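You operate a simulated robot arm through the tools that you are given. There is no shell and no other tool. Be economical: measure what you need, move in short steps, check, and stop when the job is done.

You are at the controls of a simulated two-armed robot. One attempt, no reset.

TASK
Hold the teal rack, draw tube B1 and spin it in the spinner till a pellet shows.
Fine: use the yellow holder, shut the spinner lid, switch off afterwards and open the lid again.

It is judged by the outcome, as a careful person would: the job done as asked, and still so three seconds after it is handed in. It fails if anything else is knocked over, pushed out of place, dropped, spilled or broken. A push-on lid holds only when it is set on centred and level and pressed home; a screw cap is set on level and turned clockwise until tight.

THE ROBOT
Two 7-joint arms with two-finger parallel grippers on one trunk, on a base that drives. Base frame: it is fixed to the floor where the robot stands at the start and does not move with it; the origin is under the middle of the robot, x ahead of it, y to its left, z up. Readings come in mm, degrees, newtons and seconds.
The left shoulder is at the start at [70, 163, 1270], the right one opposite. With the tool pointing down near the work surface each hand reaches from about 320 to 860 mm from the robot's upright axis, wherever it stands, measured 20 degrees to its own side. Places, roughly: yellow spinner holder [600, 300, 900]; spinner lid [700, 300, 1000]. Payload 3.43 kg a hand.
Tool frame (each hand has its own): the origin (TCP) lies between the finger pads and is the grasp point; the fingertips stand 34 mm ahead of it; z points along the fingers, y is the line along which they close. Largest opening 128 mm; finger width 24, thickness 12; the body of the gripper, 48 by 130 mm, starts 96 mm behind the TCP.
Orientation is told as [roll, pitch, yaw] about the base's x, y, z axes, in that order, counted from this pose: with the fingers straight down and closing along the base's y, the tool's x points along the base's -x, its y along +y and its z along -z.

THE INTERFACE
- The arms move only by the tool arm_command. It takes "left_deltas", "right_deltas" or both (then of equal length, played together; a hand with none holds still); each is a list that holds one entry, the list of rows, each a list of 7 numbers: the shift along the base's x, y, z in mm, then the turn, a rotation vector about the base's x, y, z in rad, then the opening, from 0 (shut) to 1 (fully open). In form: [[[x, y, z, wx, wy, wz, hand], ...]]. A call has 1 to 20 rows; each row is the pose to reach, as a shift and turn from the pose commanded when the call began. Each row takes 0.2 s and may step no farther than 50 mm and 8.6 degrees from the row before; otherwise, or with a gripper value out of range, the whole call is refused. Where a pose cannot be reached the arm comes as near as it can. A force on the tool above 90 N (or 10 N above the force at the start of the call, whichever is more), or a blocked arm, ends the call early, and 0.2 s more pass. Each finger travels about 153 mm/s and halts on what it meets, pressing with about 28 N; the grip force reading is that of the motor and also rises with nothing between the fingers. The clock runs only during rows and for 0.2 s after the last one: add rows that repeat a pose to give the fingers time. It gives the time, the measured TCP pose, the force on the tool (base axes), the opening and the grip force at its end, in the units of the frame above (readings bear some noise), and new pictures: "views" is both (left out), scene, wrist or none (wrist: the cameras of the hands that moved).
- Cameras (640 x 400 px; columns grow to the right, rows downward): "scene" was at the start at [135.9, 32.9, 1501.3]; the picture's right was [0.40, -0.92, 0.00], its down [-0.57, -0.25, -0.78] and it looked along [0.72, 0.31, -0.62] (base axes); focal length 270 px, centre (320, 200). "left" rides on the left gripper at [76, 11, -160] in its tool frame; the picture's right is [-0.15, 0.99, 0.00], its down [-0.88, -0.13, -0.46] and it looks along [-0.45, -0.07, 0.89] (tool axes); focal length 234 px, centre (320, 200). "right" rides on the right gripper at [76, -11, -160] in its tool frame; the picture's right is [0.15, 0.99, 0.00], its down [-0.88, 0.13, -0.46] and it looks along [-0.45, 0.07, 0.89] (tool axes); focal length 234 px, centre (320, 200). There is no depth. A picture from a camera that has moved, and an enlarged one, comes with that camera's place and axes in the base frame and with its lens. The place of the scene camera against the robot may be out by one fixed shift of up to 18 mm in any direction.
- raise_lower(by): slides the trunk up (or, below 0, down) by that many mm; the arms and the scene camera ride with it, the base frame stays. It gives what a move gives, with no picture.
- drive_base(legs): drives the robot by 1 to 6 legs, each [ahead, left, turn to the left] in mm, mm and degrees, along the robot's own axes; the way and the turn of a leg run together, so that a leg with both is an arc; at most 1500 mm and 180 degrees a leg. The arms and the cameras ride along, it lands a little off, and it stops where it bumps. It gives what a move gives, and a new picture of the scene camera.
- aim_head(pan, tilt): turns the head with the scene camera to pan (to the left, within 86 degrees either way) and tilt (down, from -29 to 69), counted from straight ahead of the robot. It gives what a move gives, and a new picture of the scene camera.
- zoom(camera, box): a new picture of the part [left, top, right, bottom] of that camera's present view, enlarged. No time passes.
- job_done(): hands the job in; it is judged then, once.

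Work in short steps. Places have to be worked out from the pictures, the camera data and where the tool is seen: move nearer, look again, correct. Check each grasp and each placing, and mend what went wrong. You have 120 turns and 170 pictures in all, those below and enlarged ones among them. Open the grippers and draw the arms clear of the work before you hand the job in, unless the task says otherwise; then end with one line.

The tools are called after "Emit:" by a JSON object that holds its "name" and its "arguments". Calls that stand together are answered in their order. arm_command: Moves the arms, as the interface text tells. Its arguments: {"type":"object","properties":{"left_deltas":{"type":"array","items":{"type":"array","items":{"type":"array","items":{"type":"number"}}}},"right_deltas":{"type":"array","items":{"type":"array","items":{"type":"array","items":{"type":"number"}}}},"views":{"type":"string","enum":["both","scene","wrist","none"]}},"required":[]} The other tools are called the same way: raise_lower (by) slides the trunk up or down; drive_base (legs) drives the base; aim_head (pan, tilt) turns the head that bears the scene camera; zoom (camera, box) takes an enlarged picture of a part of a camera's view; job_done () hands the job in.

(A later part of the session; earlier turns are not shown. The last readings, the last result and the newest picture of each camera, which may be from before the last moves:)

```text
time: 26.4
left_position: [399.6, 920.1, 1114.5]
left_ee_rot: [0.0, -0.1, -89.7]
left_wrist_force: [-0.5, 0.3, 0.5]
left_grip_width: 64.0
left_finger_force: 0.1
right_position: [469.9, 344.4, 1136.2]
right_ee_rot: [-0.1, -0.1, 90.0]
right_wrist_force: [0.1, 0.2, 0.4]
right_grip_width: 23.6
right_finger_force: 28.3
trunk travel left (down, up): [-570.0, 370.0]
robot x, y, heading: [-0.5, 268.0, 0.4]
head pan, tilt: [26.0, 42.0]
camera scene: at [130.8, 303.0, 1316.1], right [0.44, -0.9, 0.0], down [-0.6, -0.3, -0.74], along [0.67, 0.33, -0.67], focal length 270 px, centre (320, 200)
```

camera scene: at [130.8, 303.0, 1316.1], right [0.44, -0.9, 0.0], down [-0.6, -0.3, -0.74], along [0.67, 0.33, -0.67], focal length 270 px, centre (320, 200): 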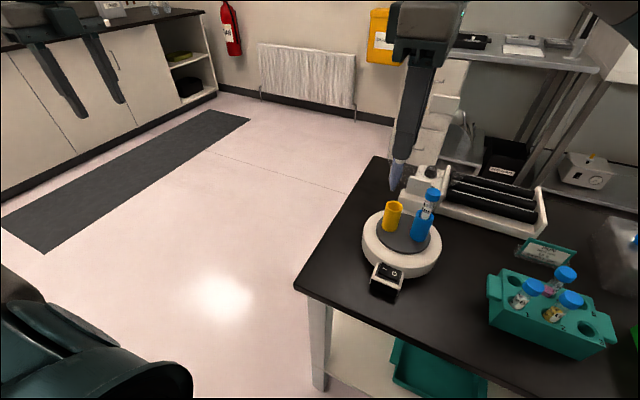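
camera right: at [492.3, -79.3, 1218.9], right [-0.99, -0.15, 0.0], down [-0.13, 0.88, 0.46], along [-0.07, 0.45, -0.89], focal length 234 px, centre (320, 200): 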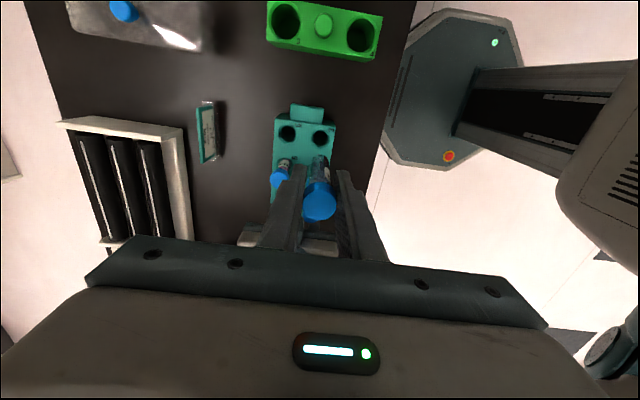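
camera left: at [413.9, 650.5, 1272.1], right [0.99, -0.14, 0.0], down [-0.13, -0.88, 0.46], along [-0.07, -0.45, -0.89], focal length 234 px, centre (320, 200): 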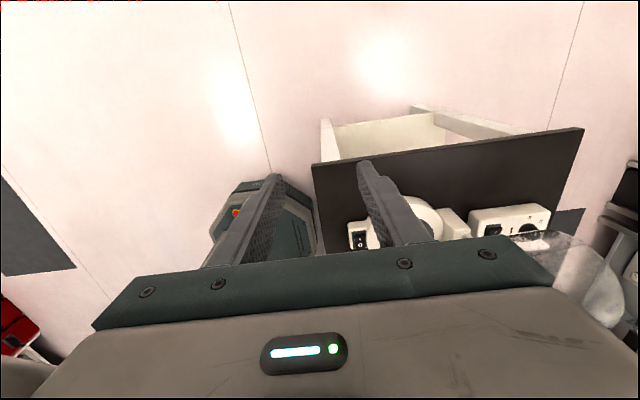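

The right hand is now in line at y≈344. I'll move forward to x≈553 and look down at the yellow holder.

Emit:
{"name": "arm_command", "arguments": {"right_deltas": [[[28, 1, -10, 0, 0, 0, 0], [56, 1, -25, 0, 0, 0, 0], [83, 1, -40, 0, 0, 0, 0], [83, 1, -40, 0, 0, 0, 0]]], "views": "both"}}

Emit:
{"name": "zoom", "arguments": {"camera": "right", "box": [220, 80, 420, 260]}}

Emit:
{"name": "zoom", "arguments": {"camera": "scene", "box": [340, 100, 500, 300]}}

```text
time: 27.4
left_position: [399.1, 921.6, 1113.9]
left_ee_rot: [0.0, 0.0, -89.7]
left_wrist_force: [0.1, 0.1, -0.6]
left_grip_width: 64.0
left_finger_force: 0.0
right_position: [483.9, 343.7, 1093.0]
right_ee_rot: [-0.1, -0.2, 89.9]
right_wrist_force: [-0.3, 0.5, -1.1]
right_grip_width: 23.7
right_finger_force: 27.8
right hand out of reach, approached as far as the arm can: row 1, 2, 3, 4
trunk travel left (down, up): [-570.0, 370.0]
robot x, y, heading: [-1.6, 263.6, 0.4]
head pan, tilt: [26.0, 42.0]
camera scene: at [130.9, 302.9, 1316.1], right [0.44, -0.9, 0.0], down [-0.6, -0.3, -0.74], along [0.67, 0.33, -0.67], focal length 270 px, centre (320, 200)
camera right: at [495.0, 267.3, 1251.7], right [-0.99, -0.14, 0.0], down [-0.13, 0.88, 0.46], along [-0.06, 0.45, -0.89], focal length 234 px, centre (320, 200)
```

scene: 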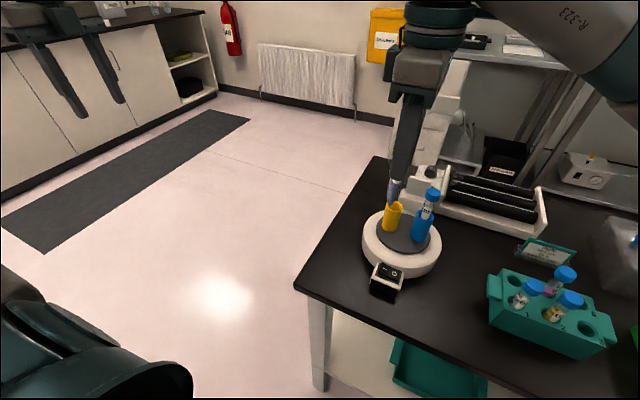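
right: 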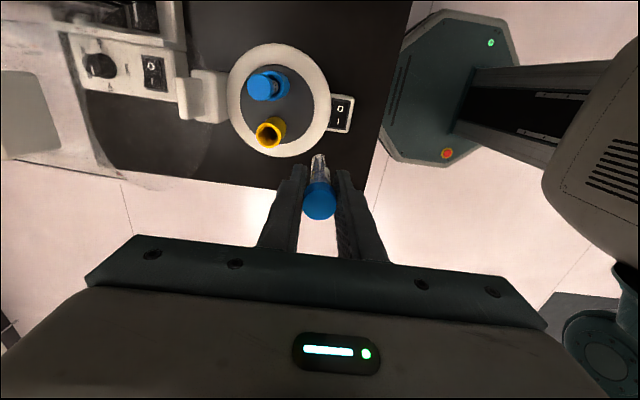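

```text
2.22 times, centred on (320, 170) of right
camera zoom: at [495.0, 267.3, 1251.7], right [-0.99, -0.14, 0.0], down [-0.13, 0.88, 0.46], along [-0.06, 0.45, -0.89], focal length 520 px, centre (320, 267)
```

zoom: 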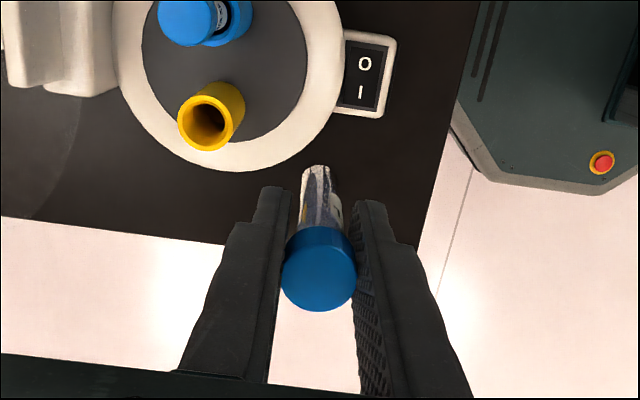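

```text
2.00 times, centred on (420, 200) of scene
camera zoom: at [130.9, 302.9, 1316.1], right [0.44, -0.9, 0.0], down [-0.6, -0.3, -0.74], along [0.67, 0.33, -0.67], focal length 540 px, centre (120, 200)
```

zoom: 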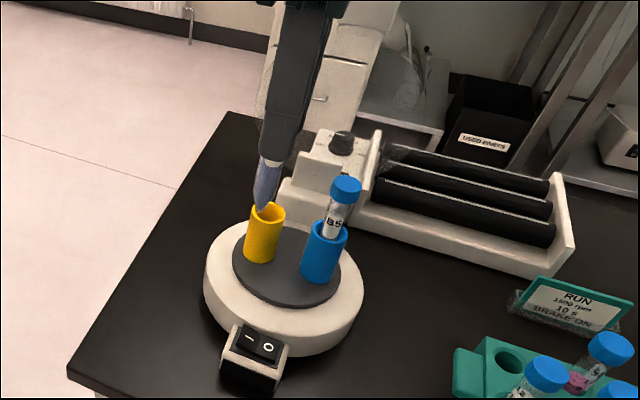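

The turned wrist is limiting reach. I'll turn the right hand back to yaw 0, closing along y; the blue tube is 63 mm away so there is room. Then I'll move forward and look.

Emit:
{"name": "arm_command", "arguments": {"right_deltas": [[[0, 0, 0, 0, 0, -0.1428, 0], [0, 0, 0, 0, 0, -0.2856, 0], [0, 0, 0, 0, 0, -0.4284, 0], [0, 0, 0, 0, 0, -0.5712, 0], [0, 0, 0, 0, 0, -0.714, 0], [0, 0, 0, 0, 0, -0.8568, 0], [0, 0, 0, 0, 0, -0.9996, 0], [0, 0, 0, 0, 0, -1.1424, 0], [0, 0, 0, 0, 0, -1.2852, 0], [0, 0, 0, 0, 0, -1.428, 0], [0, 0, 0, 0, 0, -1.5708, 0], [20, 0, 0, 0, 0, -1.5708, 0], [45, 0, 0, 0, 0, -1.5708, 0], [45, 0, 0, 0, 0, -1.5708, 0]]], "views": "both"}}

Emit:
{"name": "zoom", "arguments": {"camera": "right", "box": [220, 80, 420, 260]}}

Emit:
{"name": "zoom", "arguments": {"camera": "scene", "box": [340, 100, 500, 300]}}

```text
time: 30.4
left_position: [399.0, 921.1, 1113.4]
left_ee_rot: [0.0, -0.2, -89.7]
left_wrist_force: [-0.1, -0.4, 0.0]
left_grip_width: 63.9
left_finger_force: 0.1
right_position: [528.5, 343.1, 1093.4]
right_ee_rot: [0.0, -0.1, 0.0]
right_wrist_force: [-0.1, 0.3, -0.1]
right_grip_width: 23.5
right_finger_force: 28.1
trunk travel left (down, up): [-570.0, 370.0]
robot x, y, heading: [2.3, 270.5, 0.5]
head pan, tilt: [26.0, 42.0]
camera scene: at [130.5, 302.9, 1316.1], right [0.44, -0.9, 0.0], down [-0.6, -0.3, -0.74], along [0.67, 0.33, -0.67], focal length 270 px, centre (320, 200)
camera right: at [453.6, 331.7, 1252.0], right [-0.15, 0.99, 0.0], down [0.88, 0.13, 0.46], along [0.45, 0.07, -0.89], focal length 234 px, centre (320, 200)
```

scene: 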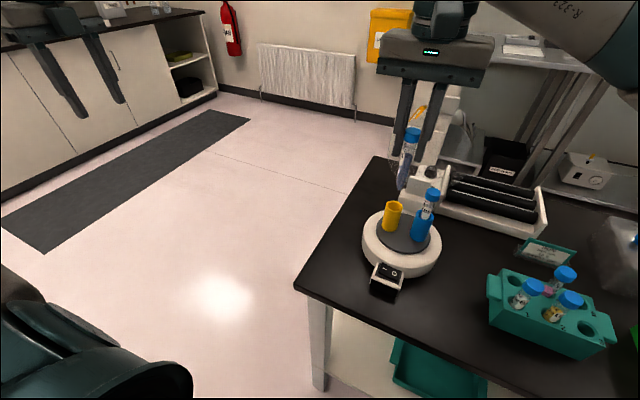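
right: 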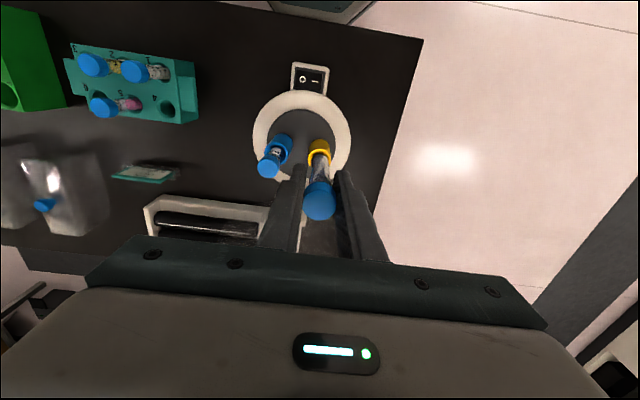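

```text
2.22 times, centred on (320, 170) of right
camera zoom: at [453.6, 331.7, 1252.0], right [-0.15, 0.99, 0.0], down [0.88, 0.13, 0.46], along [0.45, 0.07, -0.89], focal length 520 px, centre (320, 267)
```

zoom: 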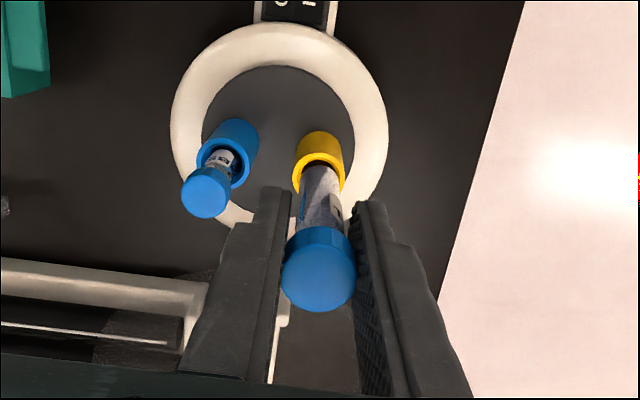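

```text
2.00 times, centred on (420, 200) of scene
camera zoom: at [130.5, 302.9, 1316.1], right [0.44, -0.9, 0.0], down [-0.6, -0.3, -0.74], along [0.67, 0.33, -0.67], focal length 540 px, centre (120, 200)
```

zoom: 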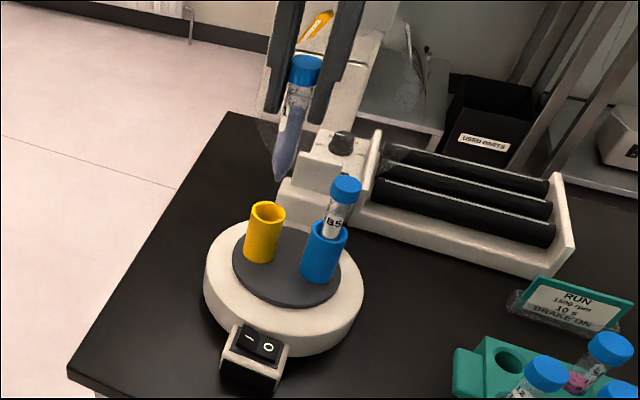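

The yellow mouth measures about (551, 346). I'll align there and lower so the tip is just above the mouth, then check.

Emit:
{"name": "arm_command", "arguments": {"right_deltas": [[[11, 1.5, -10, 0, 0, 0, 0], [21.5, 3, -25, 0, 0, 0, 0], [21.5, 3, -40, 0, 0, 0, 0], [21.5, 3, -40, 0, 0, 0, 0]]], "views": "none"}}

Emit:
{"name": "zoom", "arguments": {"camera": "scene", "box": [360, 120, 460, 260]}}

Emit:
{"name": "zoom", "arguments": {"camera": "right", "box": [250, 80, 390, 230]}}

```text
time: 31.4
left_position: [398.6, 921.9, 1114.6]
left_ee_rot: [0.0, -0.1, -89.7]
left_wrist_force: [0.5, -0.4, 0.4]
left_grip_width: 64.0
left_finger_force: 0.2
right_position: [550.9, 346.7, 1053.2]
right_ee_rot: [-0.1, -0.1, 0.1]
right_wrist_force: [0.2, -0.1, 0.3]
right_grip_width: 23.5
right_finger_force: 27.5
trunk travel left (down, up): [-570.0, 370.0]
robot x, y, heading: [1.3, 268.1, 0.6]
head pan, tilt: [26.0, 42.0]
```

```text
2.86 times, centred on (410, 190) of scene
camera zoom: at [130.7, 303.0, 1316.1], right [0.44, -0.9, 0.0], down [-0.6, -0.3, -0.74], along [0.67, 0.33, -0.67], focal length 771 px, centre (63, 229)
```

zoom: 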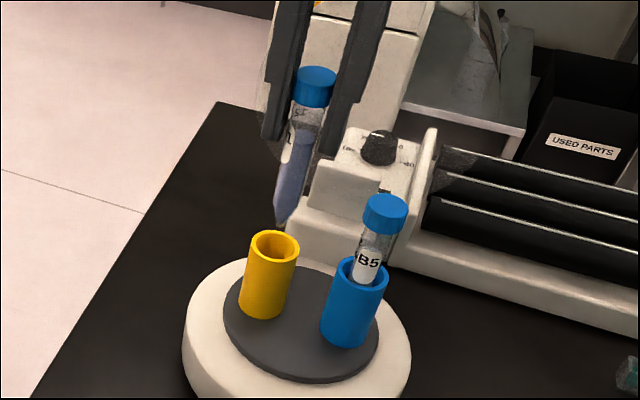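

```text
2.67 times, centred on (320, 155) of right
camera zoom: at [475.4, 334.9, 1211.9], right [-0.15, 0.99, 0.0], down [0.88, 0.13, 0.46], along [0.45, 0.07, -0.89], focal length 624 px, centre (320, 320)
```

zoom: 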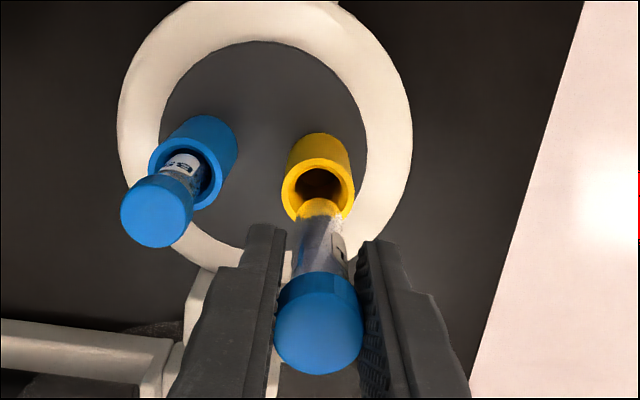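

Tip and mouth line up. Lowering into the holder.

Emit:
{"name": "arm_command", "arguments": {"right_deltas": [[[-0.5, -0.3, -12, 0, 0, 0, 0], [-0.5, -0.3, -24, 0, 0, 0, 0], [-0.5, -0.3, -36, 0, 0, 0, 0], [-0.5, -0.3, -48, 0, 0, 0, 0], [-0.5, -0.3, -58, 0, 0, 0, 0], [-0.5, -0.3, -66, 0, 0, 0, 0], [-0.5, -0.3, -72, 0, 0, 0, 0], [-0.5, -0.3, -72, 0, 0, 0, 0]]], "views": "none"}}

Emit:
{"name": "zoom", "arguments": {"camera": "scene", "box": [360, 120, 460, 260]}}

Emit:
{"name": "zoom", "arguments": {"camera": "right", "box": [250, 80, 390, 230]}}

```text
time: 33.1
left_position: [400.1, 921.3, 1113.9]
left_ee_rot: [0.0, -0.1, -89.7]
left_wrist_force: [0.1, 0.6, 0.2]
left_grip_width: 64.0
left_finger_force: 0.0
right_position: [550.4, 345.2, 980.2]
right_ee_rot: [-0.1, -0.1, 0.0]
right_wrist_force: [0.0, -0.5, -0.4]
right_grip_width: 23.4
right_finger_force: 28.1
trunk travel left (down, up): [-570.0, 370.0]
robot x, y, heading: [1.4, 267.6, 0.5]
head pan, tilt: [26.0, 42.0]
```

```text
2.86 times, centred on (410, 190) of scene
camera zoom: at [130.8, 302.9, 1316.1], right [0.44, -0.9, 0.0], down [-0.6, -0.3, -0.74], along [0.67, 0.33, -0.67], focal length 771 px, centre (63, 229)
```

zoom: 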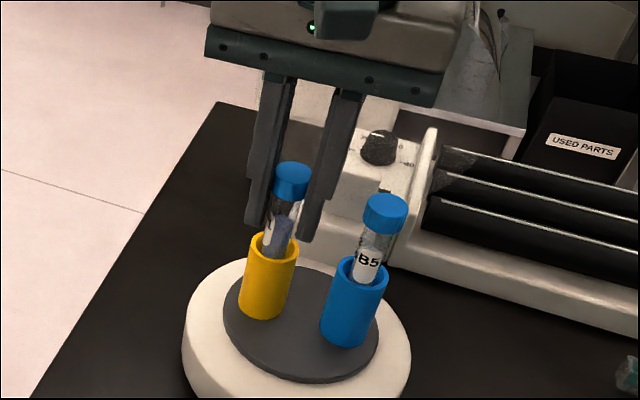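

```text
2.67 times, centred on (320, 155) of right
camera zoom: at [475.1, 334.2, 1139.5], right [-0.15, 0.99, 0.0], down [0.88, 0.13, 0.46], along [0.45, 0.07, -0.89], focal length 624 px, centre (320, 320)
```

zoom: 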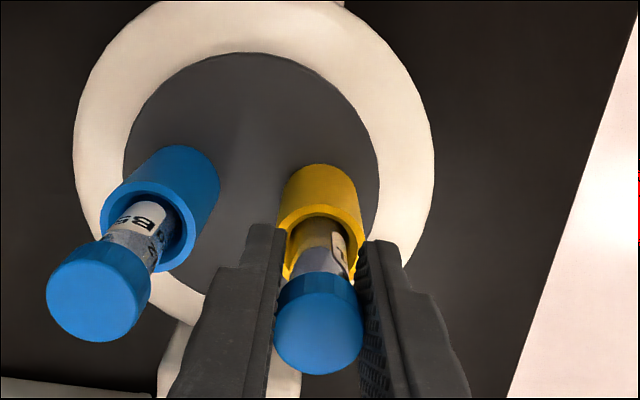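

It is inside. I'll lower the last bit in small steps until it bottoms, at about TCP 972.

Emit:
{"name": "arm_command", "arguments": {"right_deltas": [[[0, 0, -2, 0, 0, 0, 0], [0, 0, -4, 0, 0, 0, 0], [0, 0, -6, 0, 0, 0, 0], [0, 0, -7, 0, 0, 0, 0], [0, 0, -7, 0, 0, 0, 0]]], "views": "none"}}

Emit:
{"name": "zoom", "arguments": {"camera": "scene", "box": [360, 120, 460, 260]}}

```text
time: 34.4
left_position: [399.4, 920.6, 1114.3]
left_ee_rot: [0.1, -0.1, -89.7]
left_wrist_force: [0.7, 0.1, 0.2]
left_grip_width: 63.7
left_finger_force: 0.0
right_position: [549.9, 345.7, 975.2]
right_ee_rot: [0.0, -0.2, 0.0]
right_wrist_force: [1.5, -0.7, 10.2]
right_grip_width: 23.6
right_finger_force: 27.9
trunk travel left (down, up): [-570.0, 370.0]
robot x, y, heading: [-3.4, 265.2, 0.3]
head pan, tilt: [26.0, 42.0]
```

```text
2.86 times, centred on (410, 190) of scene
camera zoom: at [130.1, 302.8, 1316.3], right [0.44, -0.9, 0.0], down [-0.6, -0.3, -0.74], along [0.67, 0.33, -0.67], focal length 771 px, centre (63, 229)
```

zoom: 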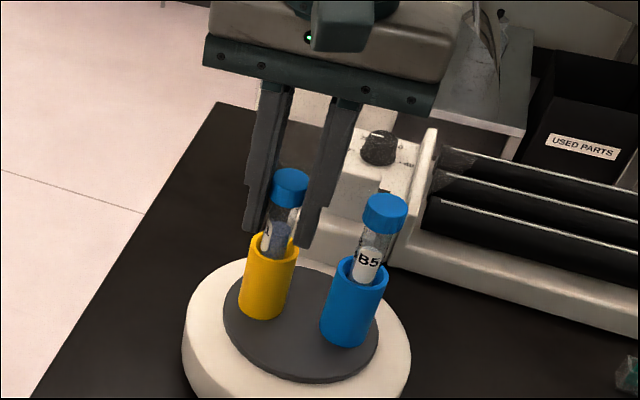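

It bottomed, with 10 N upward at z≈975, which matches the blue tube's height. Releasing with a small opening and lifting clear.

Emit:
{"name": "arm_command", "arguments": {"right_deltas": [[[0, 0, 0.5, 0, 0, 0, 0.22], [0, 0, 0.5, 0, 0, 0, 0.3], [0, 0, 0.5, 0, 0, 0, 0.32], [0, 0, 15, 0, 0, 0, 0.32], [0, 0, 40, 0, 0, 0, 0.32], [0, 0, 75, 0, 0, 0, 0.32], [0, 0, 110, 0, 0, 0, 0.32], [-30, 0, 130, 0, 0, 0, 0.32], [-60, 0, 130, 0, 0, 0, 0.32], [-60, 0, 130, 0, 0, 0, 0.32]]], "views": "both"}}

Emit:
{"name": "zoom", "arguments": {"camera": "right", "box": [220, 80, 420, 260]}}

Emit:
{"name": "zoom", "arguments": {"camera": "scene", "box": [340, 100, 500, 300]}}

```text
time: 36.5
left_position: [399.2, 921.0, 1114.3]
left_ee_rot: [0.0, 0.0, -89.7]
left_wrist_force: [0.7, 0.3, -0.1]
left_grip_width: 63.8
left_finger_force: 0.2
right_position: [490.7, 346.4, 1102.5]
right_ee_rot: [-0.1, -0.1, 0.0]
right_wrist_force: [-0.4, -0.8, 0.0]
right_grip_width: 40.8
right_finger_force: 0.0
trunk travel left (down, up): [-570.0, 370.0]
robot x, y, heading: [-2.7, 266.3, 0.1]
head pan, tilt: [26.0, 42.0]
camera scene: at [131.1, 302.9, 1316.0], right [0.44, -0.9, 0.0], down [-0.6, -0.3, -0.74], along [0.67, 0.33, -0.67], focal length 270 px, centre (320, 200)
camera right: at [415.1, 334.6, 1262.5], right [-0.15, 0.99, 0.0], down [0.88, 0.13, 0.46], along [0.45, 0.07, -0.89], focal length 234 px, centre (320, 200)
```

scene: 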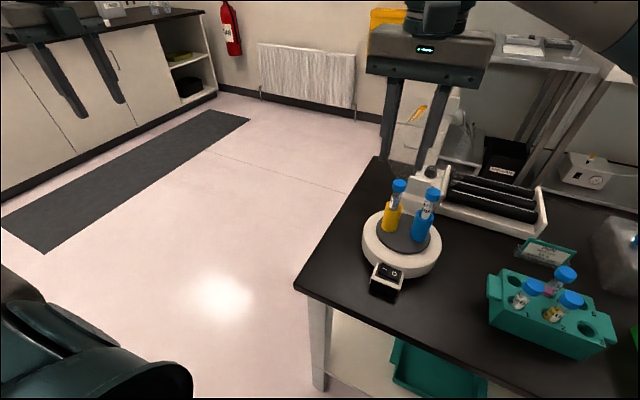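
right: 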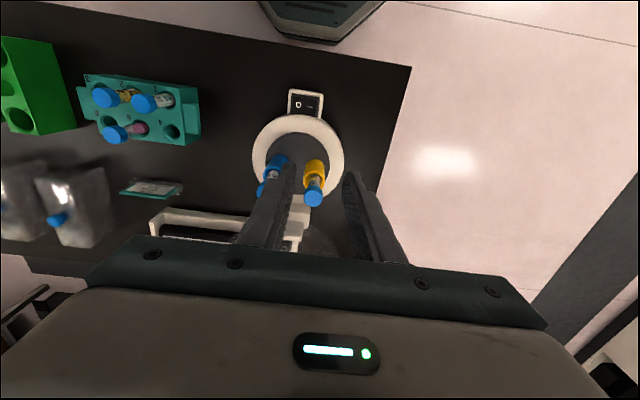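

```text
2.22 times, centred on (320, 170) of right
camera zoom: at [415.1, 334.6, 1262.5], right [-0.15, 0.99, 0.0], down [0.88, 0.13, 0.46], along [0.45, 0.07, -0.89], focal length 520 px, centre (320, 267)
```

zoom: 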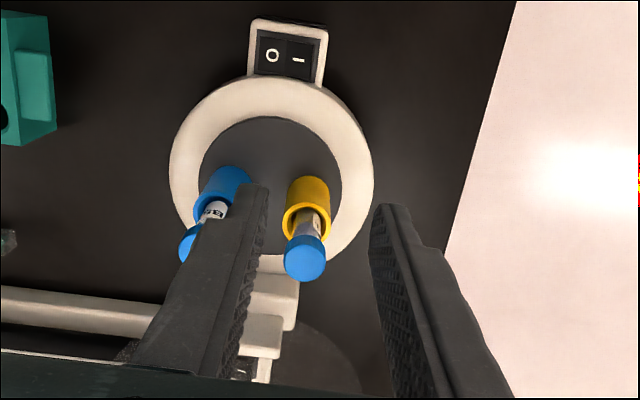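

```text
2.00 times, centred on (420, 200) of scene
camera zoom: at [131.1, 302.9, 1316.0], right [0.44, -0.9, 0.0], down [-0.6, -0.3, -0.74], along [0.67, 0.33, -0.67], focal length 540 px, centre (120, 200)
```

zoom: 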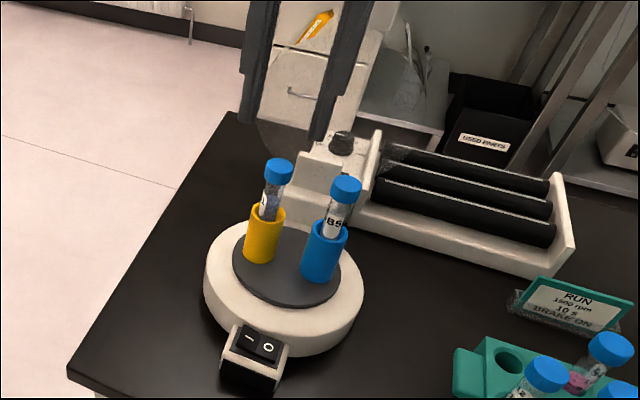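

B1 sits in the yellow holder, level with the balance tube. I'll move the right hand aside, raise the trunk and look at the lid with the head camera.

Emit:
{"name": "arm_command", "arguments": {"right_deltas": [[[-10, -45, 0, 0, 0, 0, 0.32], [-20, -90, 0, 0, 0, 0, 0.32], [-30, -135, 0, 0, 0, 0, 0.32], [-40, -180, 0, 0, 0, 0, 0.32], [-50, -225, 0, 0, 0, 0, 0.32], [-50, -270, 0, 0, 0, 0, 0.32], [-50, -310, 0, 0, 0, 0, 0.32]]], "views": "none"}}

Emit:
{"name": "aim_head", "arguments": {"pan": 2, "tilt": 30}}

Emit:
{"name": "zoom", "arguments": {"camera": "scene", "box": [220, 120, 420, 320]}}

```text
time: 38.1
left_position: [398.2, 920.4, 1115.4]
left_ee_rot: [0.0, 0.1, -89.7]
left_wrist_force: [-0.1, -0.9, 1.0]
left_grip_width: 63.9
left_finger_force: 0.1
right_position: [440.1, 35.5, 1104.6]
right_ee_rot: [0.0, -0.1, 0.1]
right_wrist_force: [-1.2, -0.3, -0.4]
right_grip_width: 41.0
right_finger_force: 0.1
trunk travel left (down, up): [-570.0, 370.0]
robot x, y, heading: [1.7, 267.2, 0.2]
head pan, tilt: [26.0, 42.0]
```

```text
time: 39.0
left_position: [399.9, 921.1, 1113.8]
left_ee_rot: [0.0, -0.1, -89.6]
left_wrist_force: [-0.6, 0.1, 0.7]
left_grip_width: 63.9
left_finger_force: 0.0
right_position: [440.5, 37.2, 1104.1]
right_ee_rot: [-0.1, -0.1, 0.0]
right_wrist_force: [-0.4, 0.4, -0.5]
right_grip_width: 40.9
right_finger_force: 0.0
trunk travel left (down, up): [-570.0, 370.0]
robot x, y, heading: [2.0, 271.4, 0.5]
head pan, tilt: [2.0, 30.0]
camera scene: at [146.1, 269.3, 1334.4], right [0.04, -1.0, 0.0], down [-0.5, -0.02, -0.87], along [0.87, 0.03, -0.5], focal length 270 px, centre (320, 200)
```

scene: 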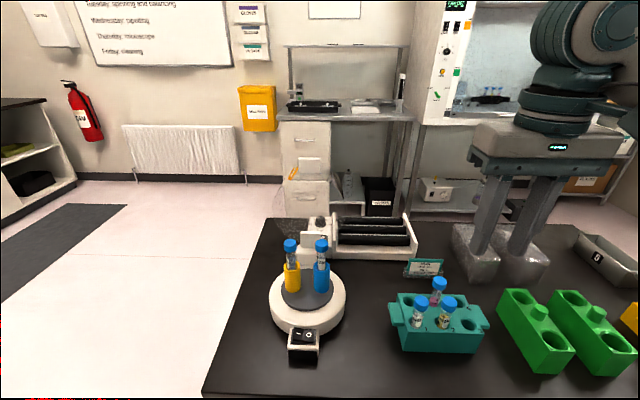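

```text
2.00 times, centred on (320, 220) of scene
camera zoom: at [146.1, 269.3, 1334.4], right [0.04, -1.0, 0.0], down [-0.5, -0.02, -0.87], along [0.87, 0.03, -0.5], focal length 540 px, centre (320, 160)
```

zoom: 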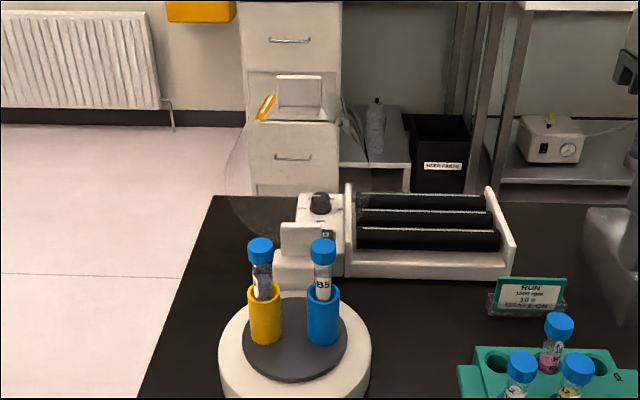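

Zooming further on the lid from this height, then I raise the trunk for a second vantage.

Emit:
{"name": "zoom", "arguments": {"camera": "scene", "box": [265, 130, 365, 250]}}

Emit:
{"name": "raise_lower", "arguments": {"by": 200}}

Emit:
{"name": "zoom", "arguments": {"camera": "scene", "box": [240, 180, 380, 360]}}

```text
3.33 times, centred on (315, 190) of scene
camera zoom: at [146.1, 269.3, 1334.4], right [0.04, -1.0, 0.0], down [-0.5, -0.02, -0.87], along [0.87, 0.03, -0.5], focal length 899 px, centre (337, 233)
```

zoom: 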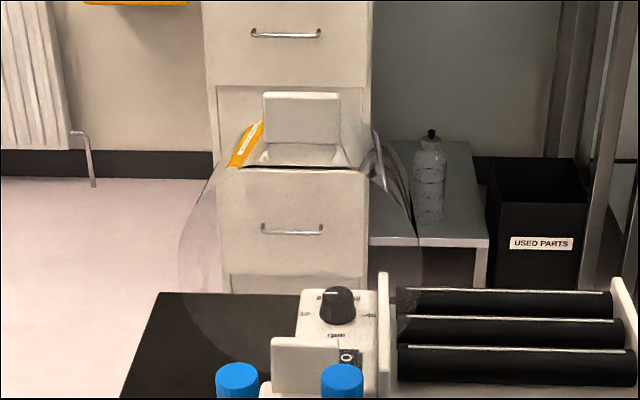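

```text
time: 41.2
left_position: [398.6, 921.6, 1313.6]
left_ee_rot: [-0.1, -0.1, -89.7]
left_wrist_force: [0.1, 0.5, 0.1]
left_grip_width: 64.0
left_finger_force: 0.2
right_position: [440.1, 37.0, 1304.6]
right_ee_rot: [-0.1, 0.0, 0.0]
right_wrist_force: [0.4, -0.2, 0.4]
right_grip_width: 41.0
right_finger_force: 0.0
trunk travel left (down, up): [-770.0, 170.0]
robot x, y, heading: [1.0, 267.3, 0.6]
head pan, tilt: [2.0, 30.0]
```

```text
2.22 times, centred on (310, 270) of scene
camera zoom: at [146.3, 269.4, 1534.3], right [0.04, -1.0, 0.0], down [-0.5, -0.02, -0.87], along [0.87, 0.03, -0.5], focal length 600 px, centre (342, 44)
```

zoom: 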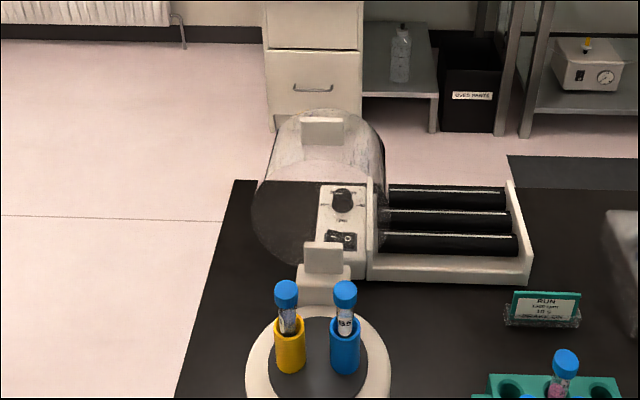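

From both heights, corrected against the known blue cap, the tab centre is about (674, 311, 1094), 48 mm wide in y and 28 mm tall. The lid hinge is roughly (656, 882). I'll bring the right hand above the tab with fingers straddling its edges along y.

Emit:
{"name": "arm_command", "arguments": {"right_deltas": [[[26, 34, -8, 0, 0, 0, 0.6], [52, 68, -16, 0, 0, 0, 0.6], [78, 102, -24, 0, 0, 0, 0.6], [104, 136, -32, 0, 0, 0, 0.6], [130, 170, -40, 0, 0, 0, 0.6], [156, 204, -50, 0, 0, 0, 0.6], [182, 238, -70, 0, 0, 0, 0.6], [208, 258, -95, 0, 0, 0, 0.6], [233, 274, -125, 0, 0, 0, 0.6], [233, 274, -125, 0, 0, 0, 0.6]]], "views": "both"}}

Emit:
{"name": "zoom", "arguments": {"camera": "scene", "box": [260, 130, 380, 300]}}

```text
time: 43.4
left_position: [399.6, 921.0, 1313.4]
left_ee_rot: [0.0, -0.1, -89.7]
left_wrist_force: [-1.2, 0.7, 1.0]
left_grip_width: 64.3
left_finger_force: 0.0
right_position: [673.7, 312.2, 1179.2]
right_ee_rot: [-0.1, -0.1, 0.0]
right_wrist_force: [-0.1, 0.5, 0.0]
right_grip_width: 76.7
right_finger_force: 0.0
trunk travel left (down, up): [-770.0, 170.0]
robot x, y, heading: [1.8, 268.4, 0.2]
head pan, tilt: [2.0, 30.0]
camera scene: at [145.8, 269.2, 1534.4], right [0.04, -1.0, 0.0], down [-0.5, -0.02, -0.87], along [0.87, 0.03, -0.5], focal length 270 px, centre (320, 200)
camera right: at [598.0, 299.7, 1337.5], right [-0.15, 0.99, 0.0], down [0.88, 0.13, 0.46], along [0.45, 0.07, -0.89], focal length 234 px, centre (320, 200)
```

scene: 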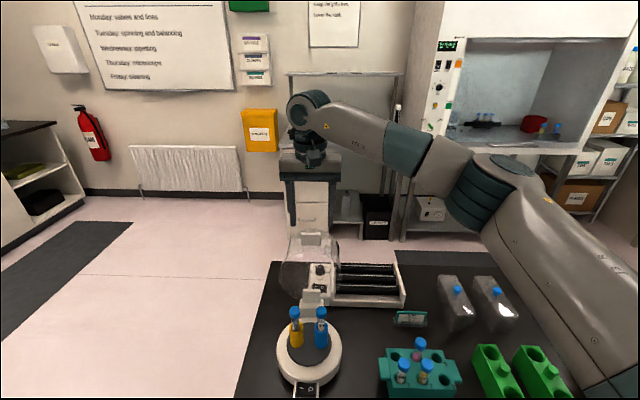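
right: 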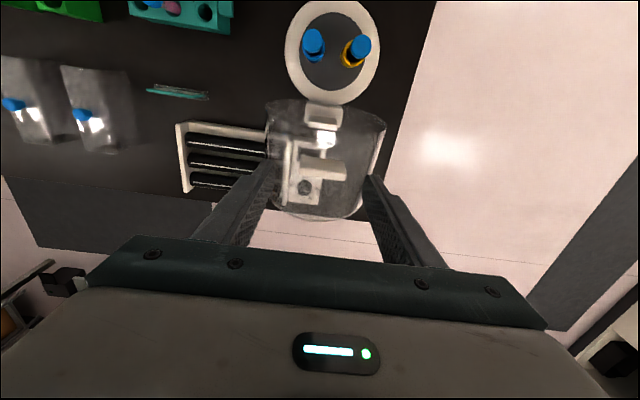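

```text
2.35 times, centred on (320, 215) of scene
camera zoom: at [145.8, 269.2, 1534.4], right [0.04, -1.0, 0.0], down [-0.5, -0.02, -0.87], along [0.87, 0.03, -0.5], focal length 635 px, centre (320, 165)
```

zoom: 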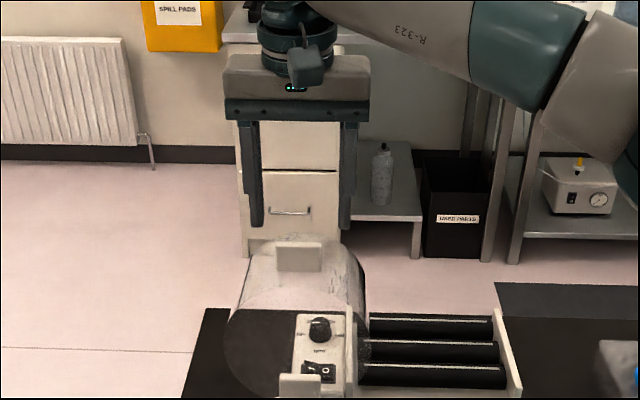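

The wrist camera now shows the lid clearly, so I'll zoom there to place the tab.

Emit:
{"name": "zoom", "arguments": {"camera": "right", "box": [230, 80, 410, 250]}}

```text
2.35 times, centred on (320, 165) of right
camera zoom: at [598.0, 299.7, 1337.5], right [-0.15, 0.99, 0.0], down [0.88, 0.13, 0.46], along [0.45, 0.07, -0.89], focal length 551 px, centre (320, 282)
```

zoom: 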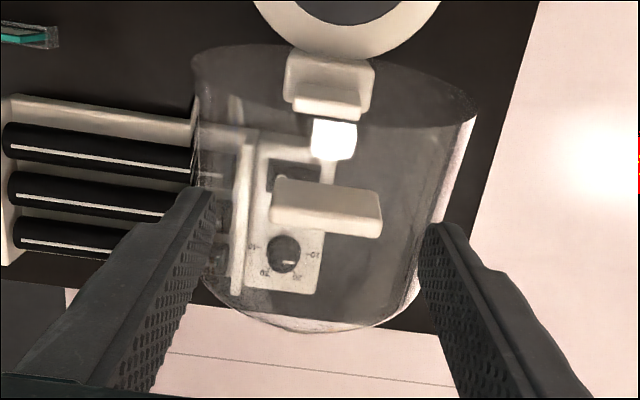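

The tab is at about (682, 314.5, 1094), leaning back some 15°. I'll descend around it to TCP z≈1119 and close on its edges.

Emit:
{"name": "arm_command", "arguments": {"right_deltas": [[[8, 2.3, 0, 0, 0, 0, 0.6], [8, 2.3, -25, 0, 0, 0, 0.6], [8, 2.3, -45, 0, 0, 0, 0.6], [8, 2.3, -60, 0, 0, 0, 0.6], [8, 2.3, -60, 0, 0, 0, 0.5], [8, 2.3, -60, 0, 0, 0, 0.42], [8, 2.3, -60, 0, 0, 0, 0.35], [8, 2.3, -60, 0, 0, 0, 0.35]]], "views": "none"}}

Emit:
{"name": "zoom", "arguments": {"camera": "right", "box": [230, 80, 410, 250]}}

Emit:
{"name": "zoom", "arguments": {"camera": "scene", "box": [260, 130, 380, 300]}}

```text
time: 45.2
left_position: [399.3, 923.2, 1313.7]
left_ee_rot: [0.0, -0.1, -89.8]
left_wrist_force: [0.0, 0.1, 0.7]
left_grip_width: 63.9
left_finger_force: 0.1
right_position: [682.6, 313.7, 1119.5]
right_ee_rot: [-0.1, 0.0, 0.1]
right_wrist_force: [-0.4, 6.5, -1.4]
right_grip_width: 49.9
right_finger_force: 44.7
trunk travel left (down, up): [-770.0, 170.0]
robot x, y, heading: [-1.6, 268.7, 0.2]
head pan, tilt: [2.0, 30.0]
```

```text
2.35 times, centred on (320, 165) of right
camera zoom: at [606.9, 303.3, 1277.5], right [-0.15, 0.99, 0.0], down [0.88, 0.13, 0.46], along [0.45, 0.07, -0.89], focal length 551 px, centre (320, 282)
```

zoom: 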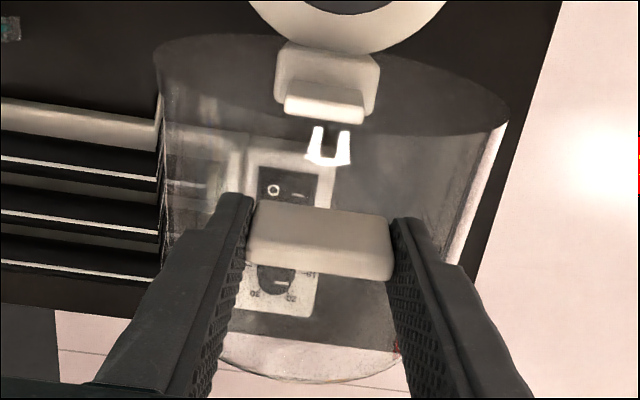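

```text
2.35 times, centred on (320, 215) of scene
camera zoom: at [146.3, 270.9, 1534.4], right [0.04, -1.0, 0.0], down [-0.5, -0.02, -0.87], along [0.87, 0.03, -0.5], focal length 635 px, centre (320, 165)
```

zoom: 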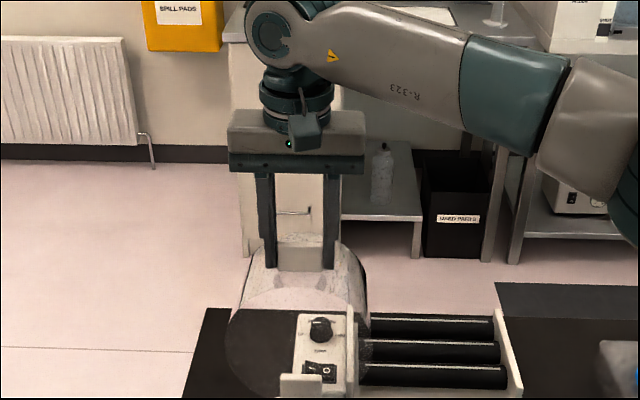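

The tab is gripped at 49.9 mm. I'll swing the lid forward in an arc around the hinge estimate, starting with about 21°, and watch the force.

Emit:
{"name": "arm_command", "arguments": {"right_deltas": [[[-13.5, 0.5, 0.5, 0, -0.037, 0, 0.35], [-27.2, 0.5, 0.5, 0, -0.073, 0, 0.35], [-40.8, 0.5, 0.2, 0, -0.11, 0, 0.35], [-54.3, 0.5, -0.6, 0, -0.147, 0, 0.35], [-67.8, 0.5, -2.5, 0, -0.183, 0, 0.35], [-81.1, 0.5, -4.9, 0, -0.22, 0, 0.35], [-81.1, 0.5, -4.9, 0, -0.22, 0, 0.35]]], "views": "both"}}

Emit:
{"name": "zoom", "arguments": {"camera": "scene", "box": [260, 130, 380, 300]}}

```text
time: 46.8
left_position: [402.2, 922.9, 1312.9]
left_ee_rot: [0.0, -0.1, -89.8]
left_wrist_force: [0.5, -0.2, -0.3]
left_grip_width: 63.9
left_finger_force: 0.1
right_position: [602.9, 316.2, 1110.6]
right_ee_rot: [-0.2, -12.5, 0.0]
right_wrist_force: [9.3, 8.5, -17.1]
right_grip_width: 49.7
right_finger_force: 44.9
trunk travel left (down, up): [-770.0, 170.0]
robot x, y, heading: [-1.2, 263.2, 0.1]
head pan, tilt: [2.0, 30.0]
camera scene: at [150.2, 271.2, 1533.8], right [0.04, -1.0, 0.0], down [-0.5, -0.02, -0.86], along [0.86, 0.03, -0.5], focal length 270 px, centre (320, 200)
camera right: at [495.1, 303.8, 1250.9], right [-0.14, 0.99, -0.04], down [0.76, 0.13, 0.63], along [0.63, 0.06, -0.77], focal length 234 px, centre (320, 200)
```

scene: 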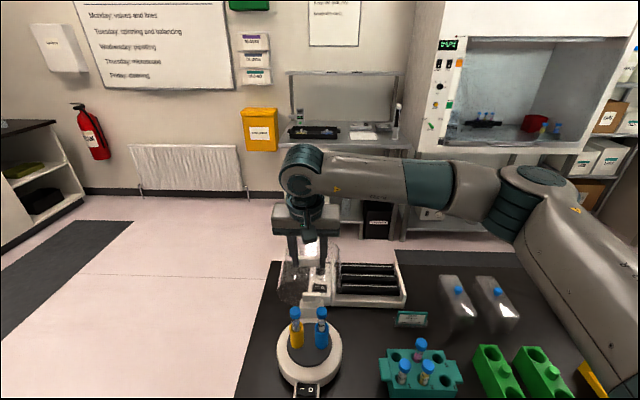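
right: 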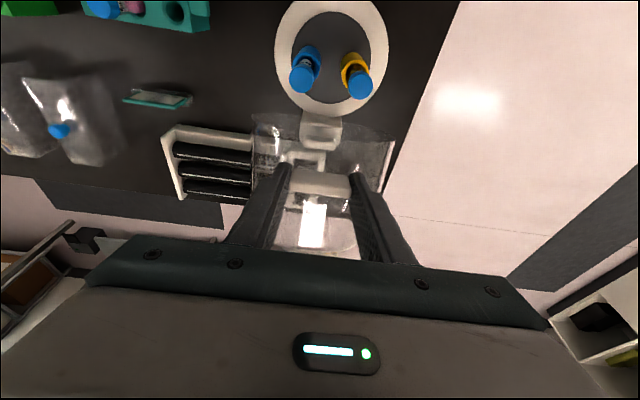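

```text
2.35 times, centred on (320, 215) of scene
camera zoom: at [150.2, 271.2, 1533.8], right [0.04, -1.0, 0.0], down [-0.5, -0.02, -0.86], along [0.86, 0.03, -0.5], focal length 635 px, centre (320, 165)
```

zoom: 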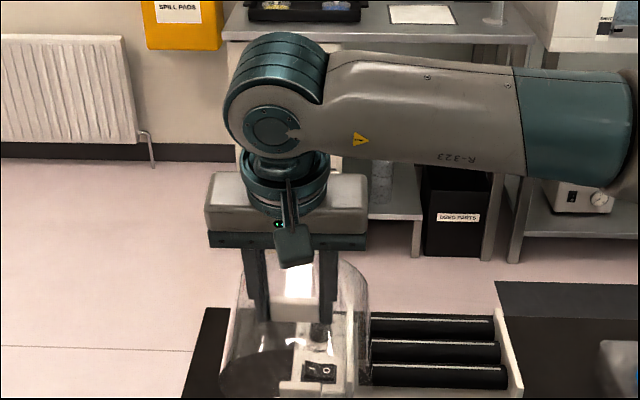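

The lid swings along; forces suggest the hinge sits nearer x≈664, z≈890. I'll continue the refitted arc to about 150° with the hand tilting forward.

Emit:
{"name": "arm_command", "arguments": {"right_deltas": [[[-18.8, 1, -10.9, 0, -0.063, 0, 0.35], [-38.2, 1, -19.4, 0, -0.126, 0, 0.35], [-56.6, 1, -29.7, 0, -0.188, 0, 0.35], [-74.1, 1, -41.6, 0, -0.251, 0, 0.35], [-90.3, 1, -55.1, 0, -0.314, 0, 0.35], [-105.2, 1, -70.2, 0, -0.377, 0, 0.35], [-118.6, 1, -86.4, 0, -0.44, 0, 0.35], [-130.5, 1, -103.9, 0, -0.503, 0, 0.35], [-130.5, 1, -103.9, 0, -0.503, 0, 0.35]]], "views": "both"}}

Emit:
{"name": "zoom", "arguments": {"camera": "scene", "box": [250, 230, 380, 390]}}

```text
time: 48.8
left_position: [400.1, 921.1, 1313.6]
left_ee_rot: [0.0, 0.0, -89.7]
left_wrist_force: [0.8, -0.3, -0.8]
left_grip_width: 63.8
left_finger_force: 0.1
right_position: [471.0, 315.0, 1010.1]
right_ee_rot: [-0.3, -41.5, 0.1]
right_wrist_force: [6.6, 0.5, 2.0]
right_grip_width: 50.0
right_finger_force: 45.2
trunk travel left (down, up): [-770.0, 170.0]
robot x, y, heading: [0.6, 267.0, 0.5]
head pan, tilt: [2.0, 30.0]
camera scene: at [147.2, 269.7, 1534.2], right [0.04, -1.0, 0.0], down [-0.5, -0.02, -0.87], along [0.86, 0.03, -0.5], focal length 270 px, centre (320, 200)
camera right: at [308.9, 303.6, 1078.7], right [-0.11, 0.99, -0.1], down [0.36, 0.13, 0.92], along [0.93, 0.07, -0.37], focal length 234 px, centre (320, 200)
```

scene: 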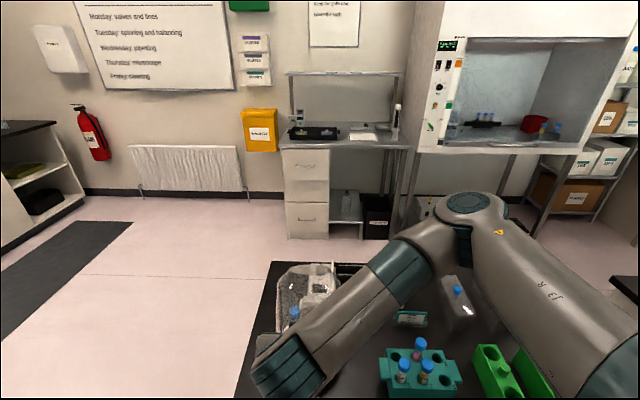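
right: 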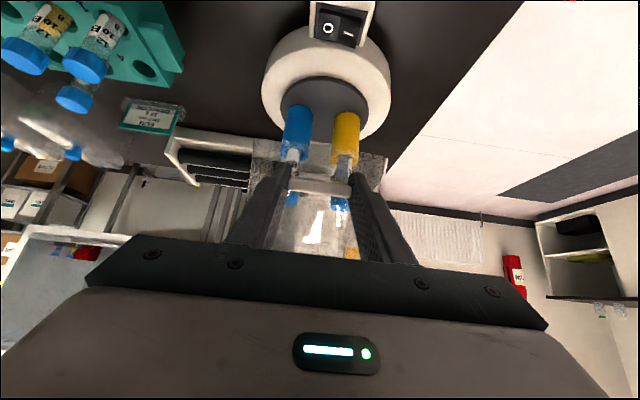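

```text
2.50 times, centred on (315, 310) of scene
camera zoom: at [147.2, 269.7, 1534.2], right [0.04, -1.0, 0.0], down [-0.5, -0.02, -0.87], along [0.86, 0.03, -0.5], focal length 674 px, centre (332, -75)
```

zoom: 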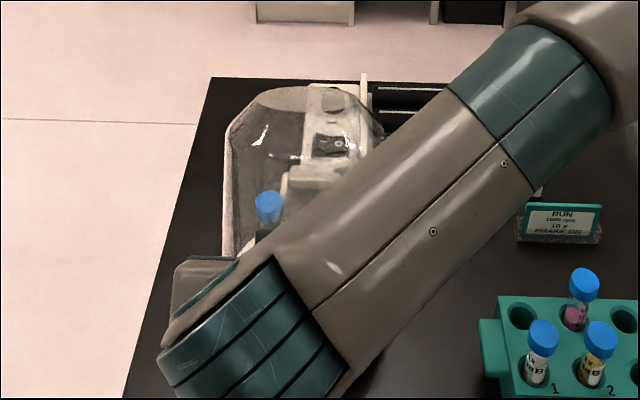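

The arc fits well and forces are small. Continuing down to about 177°.

Emit:
{"name": "arm_command", "arguments": {"right_deltas": [[[-9.9, 0, -18.3, 0, -0.052, 0, 0.35], [-18.1, 0, -37.5, 0, -0.105, 0, 0.35], [-24.5, 0, -57.3, 0, -0.157, 0, 0.35], [-28.9, 0, -77.5, 0, -0.209, 0, 0.35], [-31.5, 0, -98.1, 0, -0.262, 0, 0.35], [-31.5, 0, -98.1, 0, -0.262, 0, 0.35]]], "views": "both"}}

Emit:
{"name": "zoom", "arguments": {"camera": "right", "box": [220, 20, 420, 250]}}

```text
time: 50.2
left_position: [400.7, 920.6, 1313.9]
left_ee_rot: [0.0, -0.1, -89.7]
left_wrist_force: [0.3, -0.3, -0.8]
left_grip_width: 64.2
left_finger_force: 0.1
right_position: [438.9, 314.8, 911.6]
right_ee_rot: [-0.2, -56.6, 0.2]
right_wrist_force: [8.3, -0.8, 5.3]
right_grip_width: 50.0
right_finger_force: 45.2
trunk travel left (down, up): [-770.0, 170.0]
robot x, y, heading: [-0.8, 266.0, 0.3]
head pan, tilt: [2.0, 30.0]
camera scene: at [146.9, 269.4, 1534.3], right [0.04, -1.0, 0.0], down [-0.5, -0.02, -0.87], along [0.86, 0.03, -0.5], focal length 270 px, centre (320, 200)
camera right: at [265.2, 303.6, 935.9], right [-0.08, 0.99, -0.12], down [0.11, 0.13, 0.99], along [0.99, 0.07, -0.11], focal length 234 px, centre (320, 200)
```

scene: 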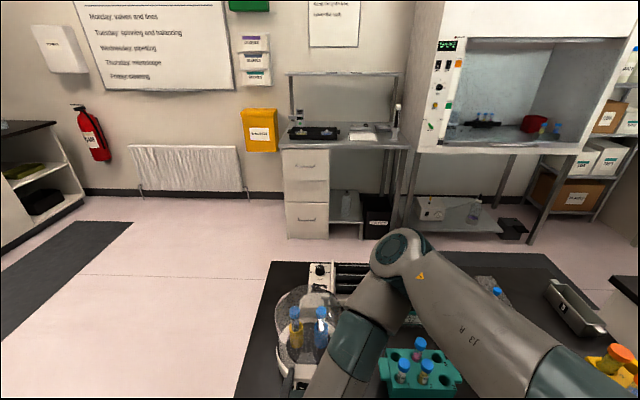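
right: 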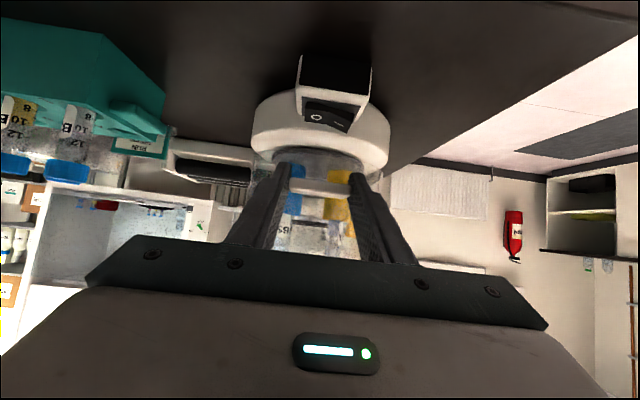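

```text
1.74 times, centred on (320, 135) of right
camera zoom: at [265.2, 303.6, 935.9], right [-0.08, 0.99, -0.12], down [0.11, 0.13, 0.99], along [0.99, 0.07, -0.11], focal length 407 px, centre (320, 313)
```

zoom: 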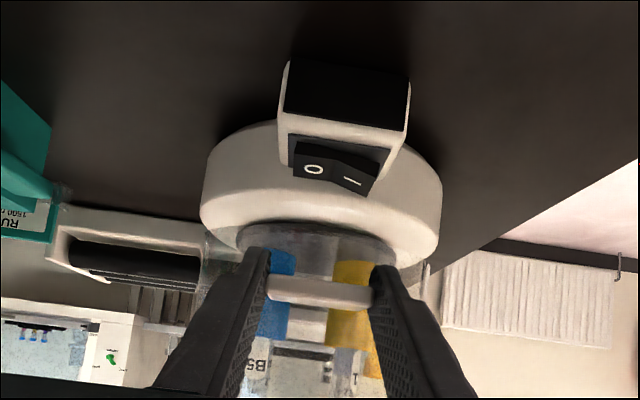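

The lid is near closed. The tab and rim are still about 20 mm above the ring. I'll lower in small steps, watching the force.

Emit:
{"name": "arm_command", "arguments": {"right_deltas": [[[-0.4, 0, -5, 0, -0.014, 0, 0.35], [-0.8, 0, -9.9, 0, -0.028, 0, 0.35], [-0.7, 0, -15.5, 0, -0.04, 0, 0.35], [-0.7, 0, -15.5, 0, -0.04, 0, 0.35]]], "views": "none"}}

Emit:
{"name": "zoom", "arguments": {"camera": "right", "box": [220, 20, 420, 250]}}

```text
time: 51.2
left_position: [398.8, 920.7, 1314.5]
left_ee_rot: [0.2, -0.1, -89.7]
left_wrist_force: [0.1, 0.1, -0.5]
left_grip_width: 63.9
left_finger_force: 0.1
right_position: [438.6, 315.1, 898.6]
right_ee_rot: [0.1, -59.3, -0.2]
right_wrist_force: [13.4, -0.6, 33.3]
right_grip_width: 50.0
right_finger_force: 45.1
trunk travel left (down, up): [-770.0, 170.0]
robot x, y, heading: [-3.7, 266.9, 0.4]
head pan, tilt: [2.0, 30.0]
```

```text
1.74 times, centred on (320, 135) of right
camera zoom: at [263.5, 303.6, 915.0], right [-0.07, 0.99, -0.13], down [0.06, 0.13, 0.99], along [1.0, 0.07, -0.07], focal length 407 px, centre (320, 313)
```

zoom: 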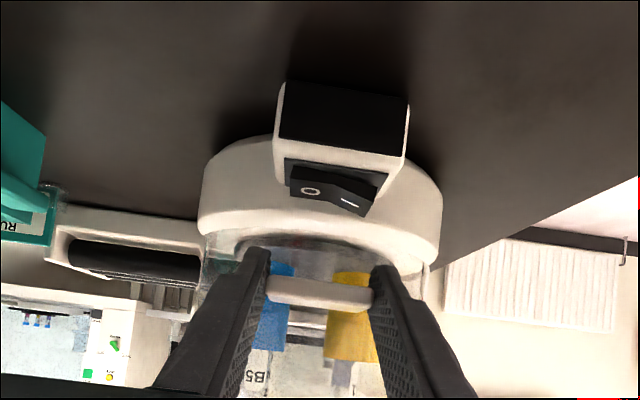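

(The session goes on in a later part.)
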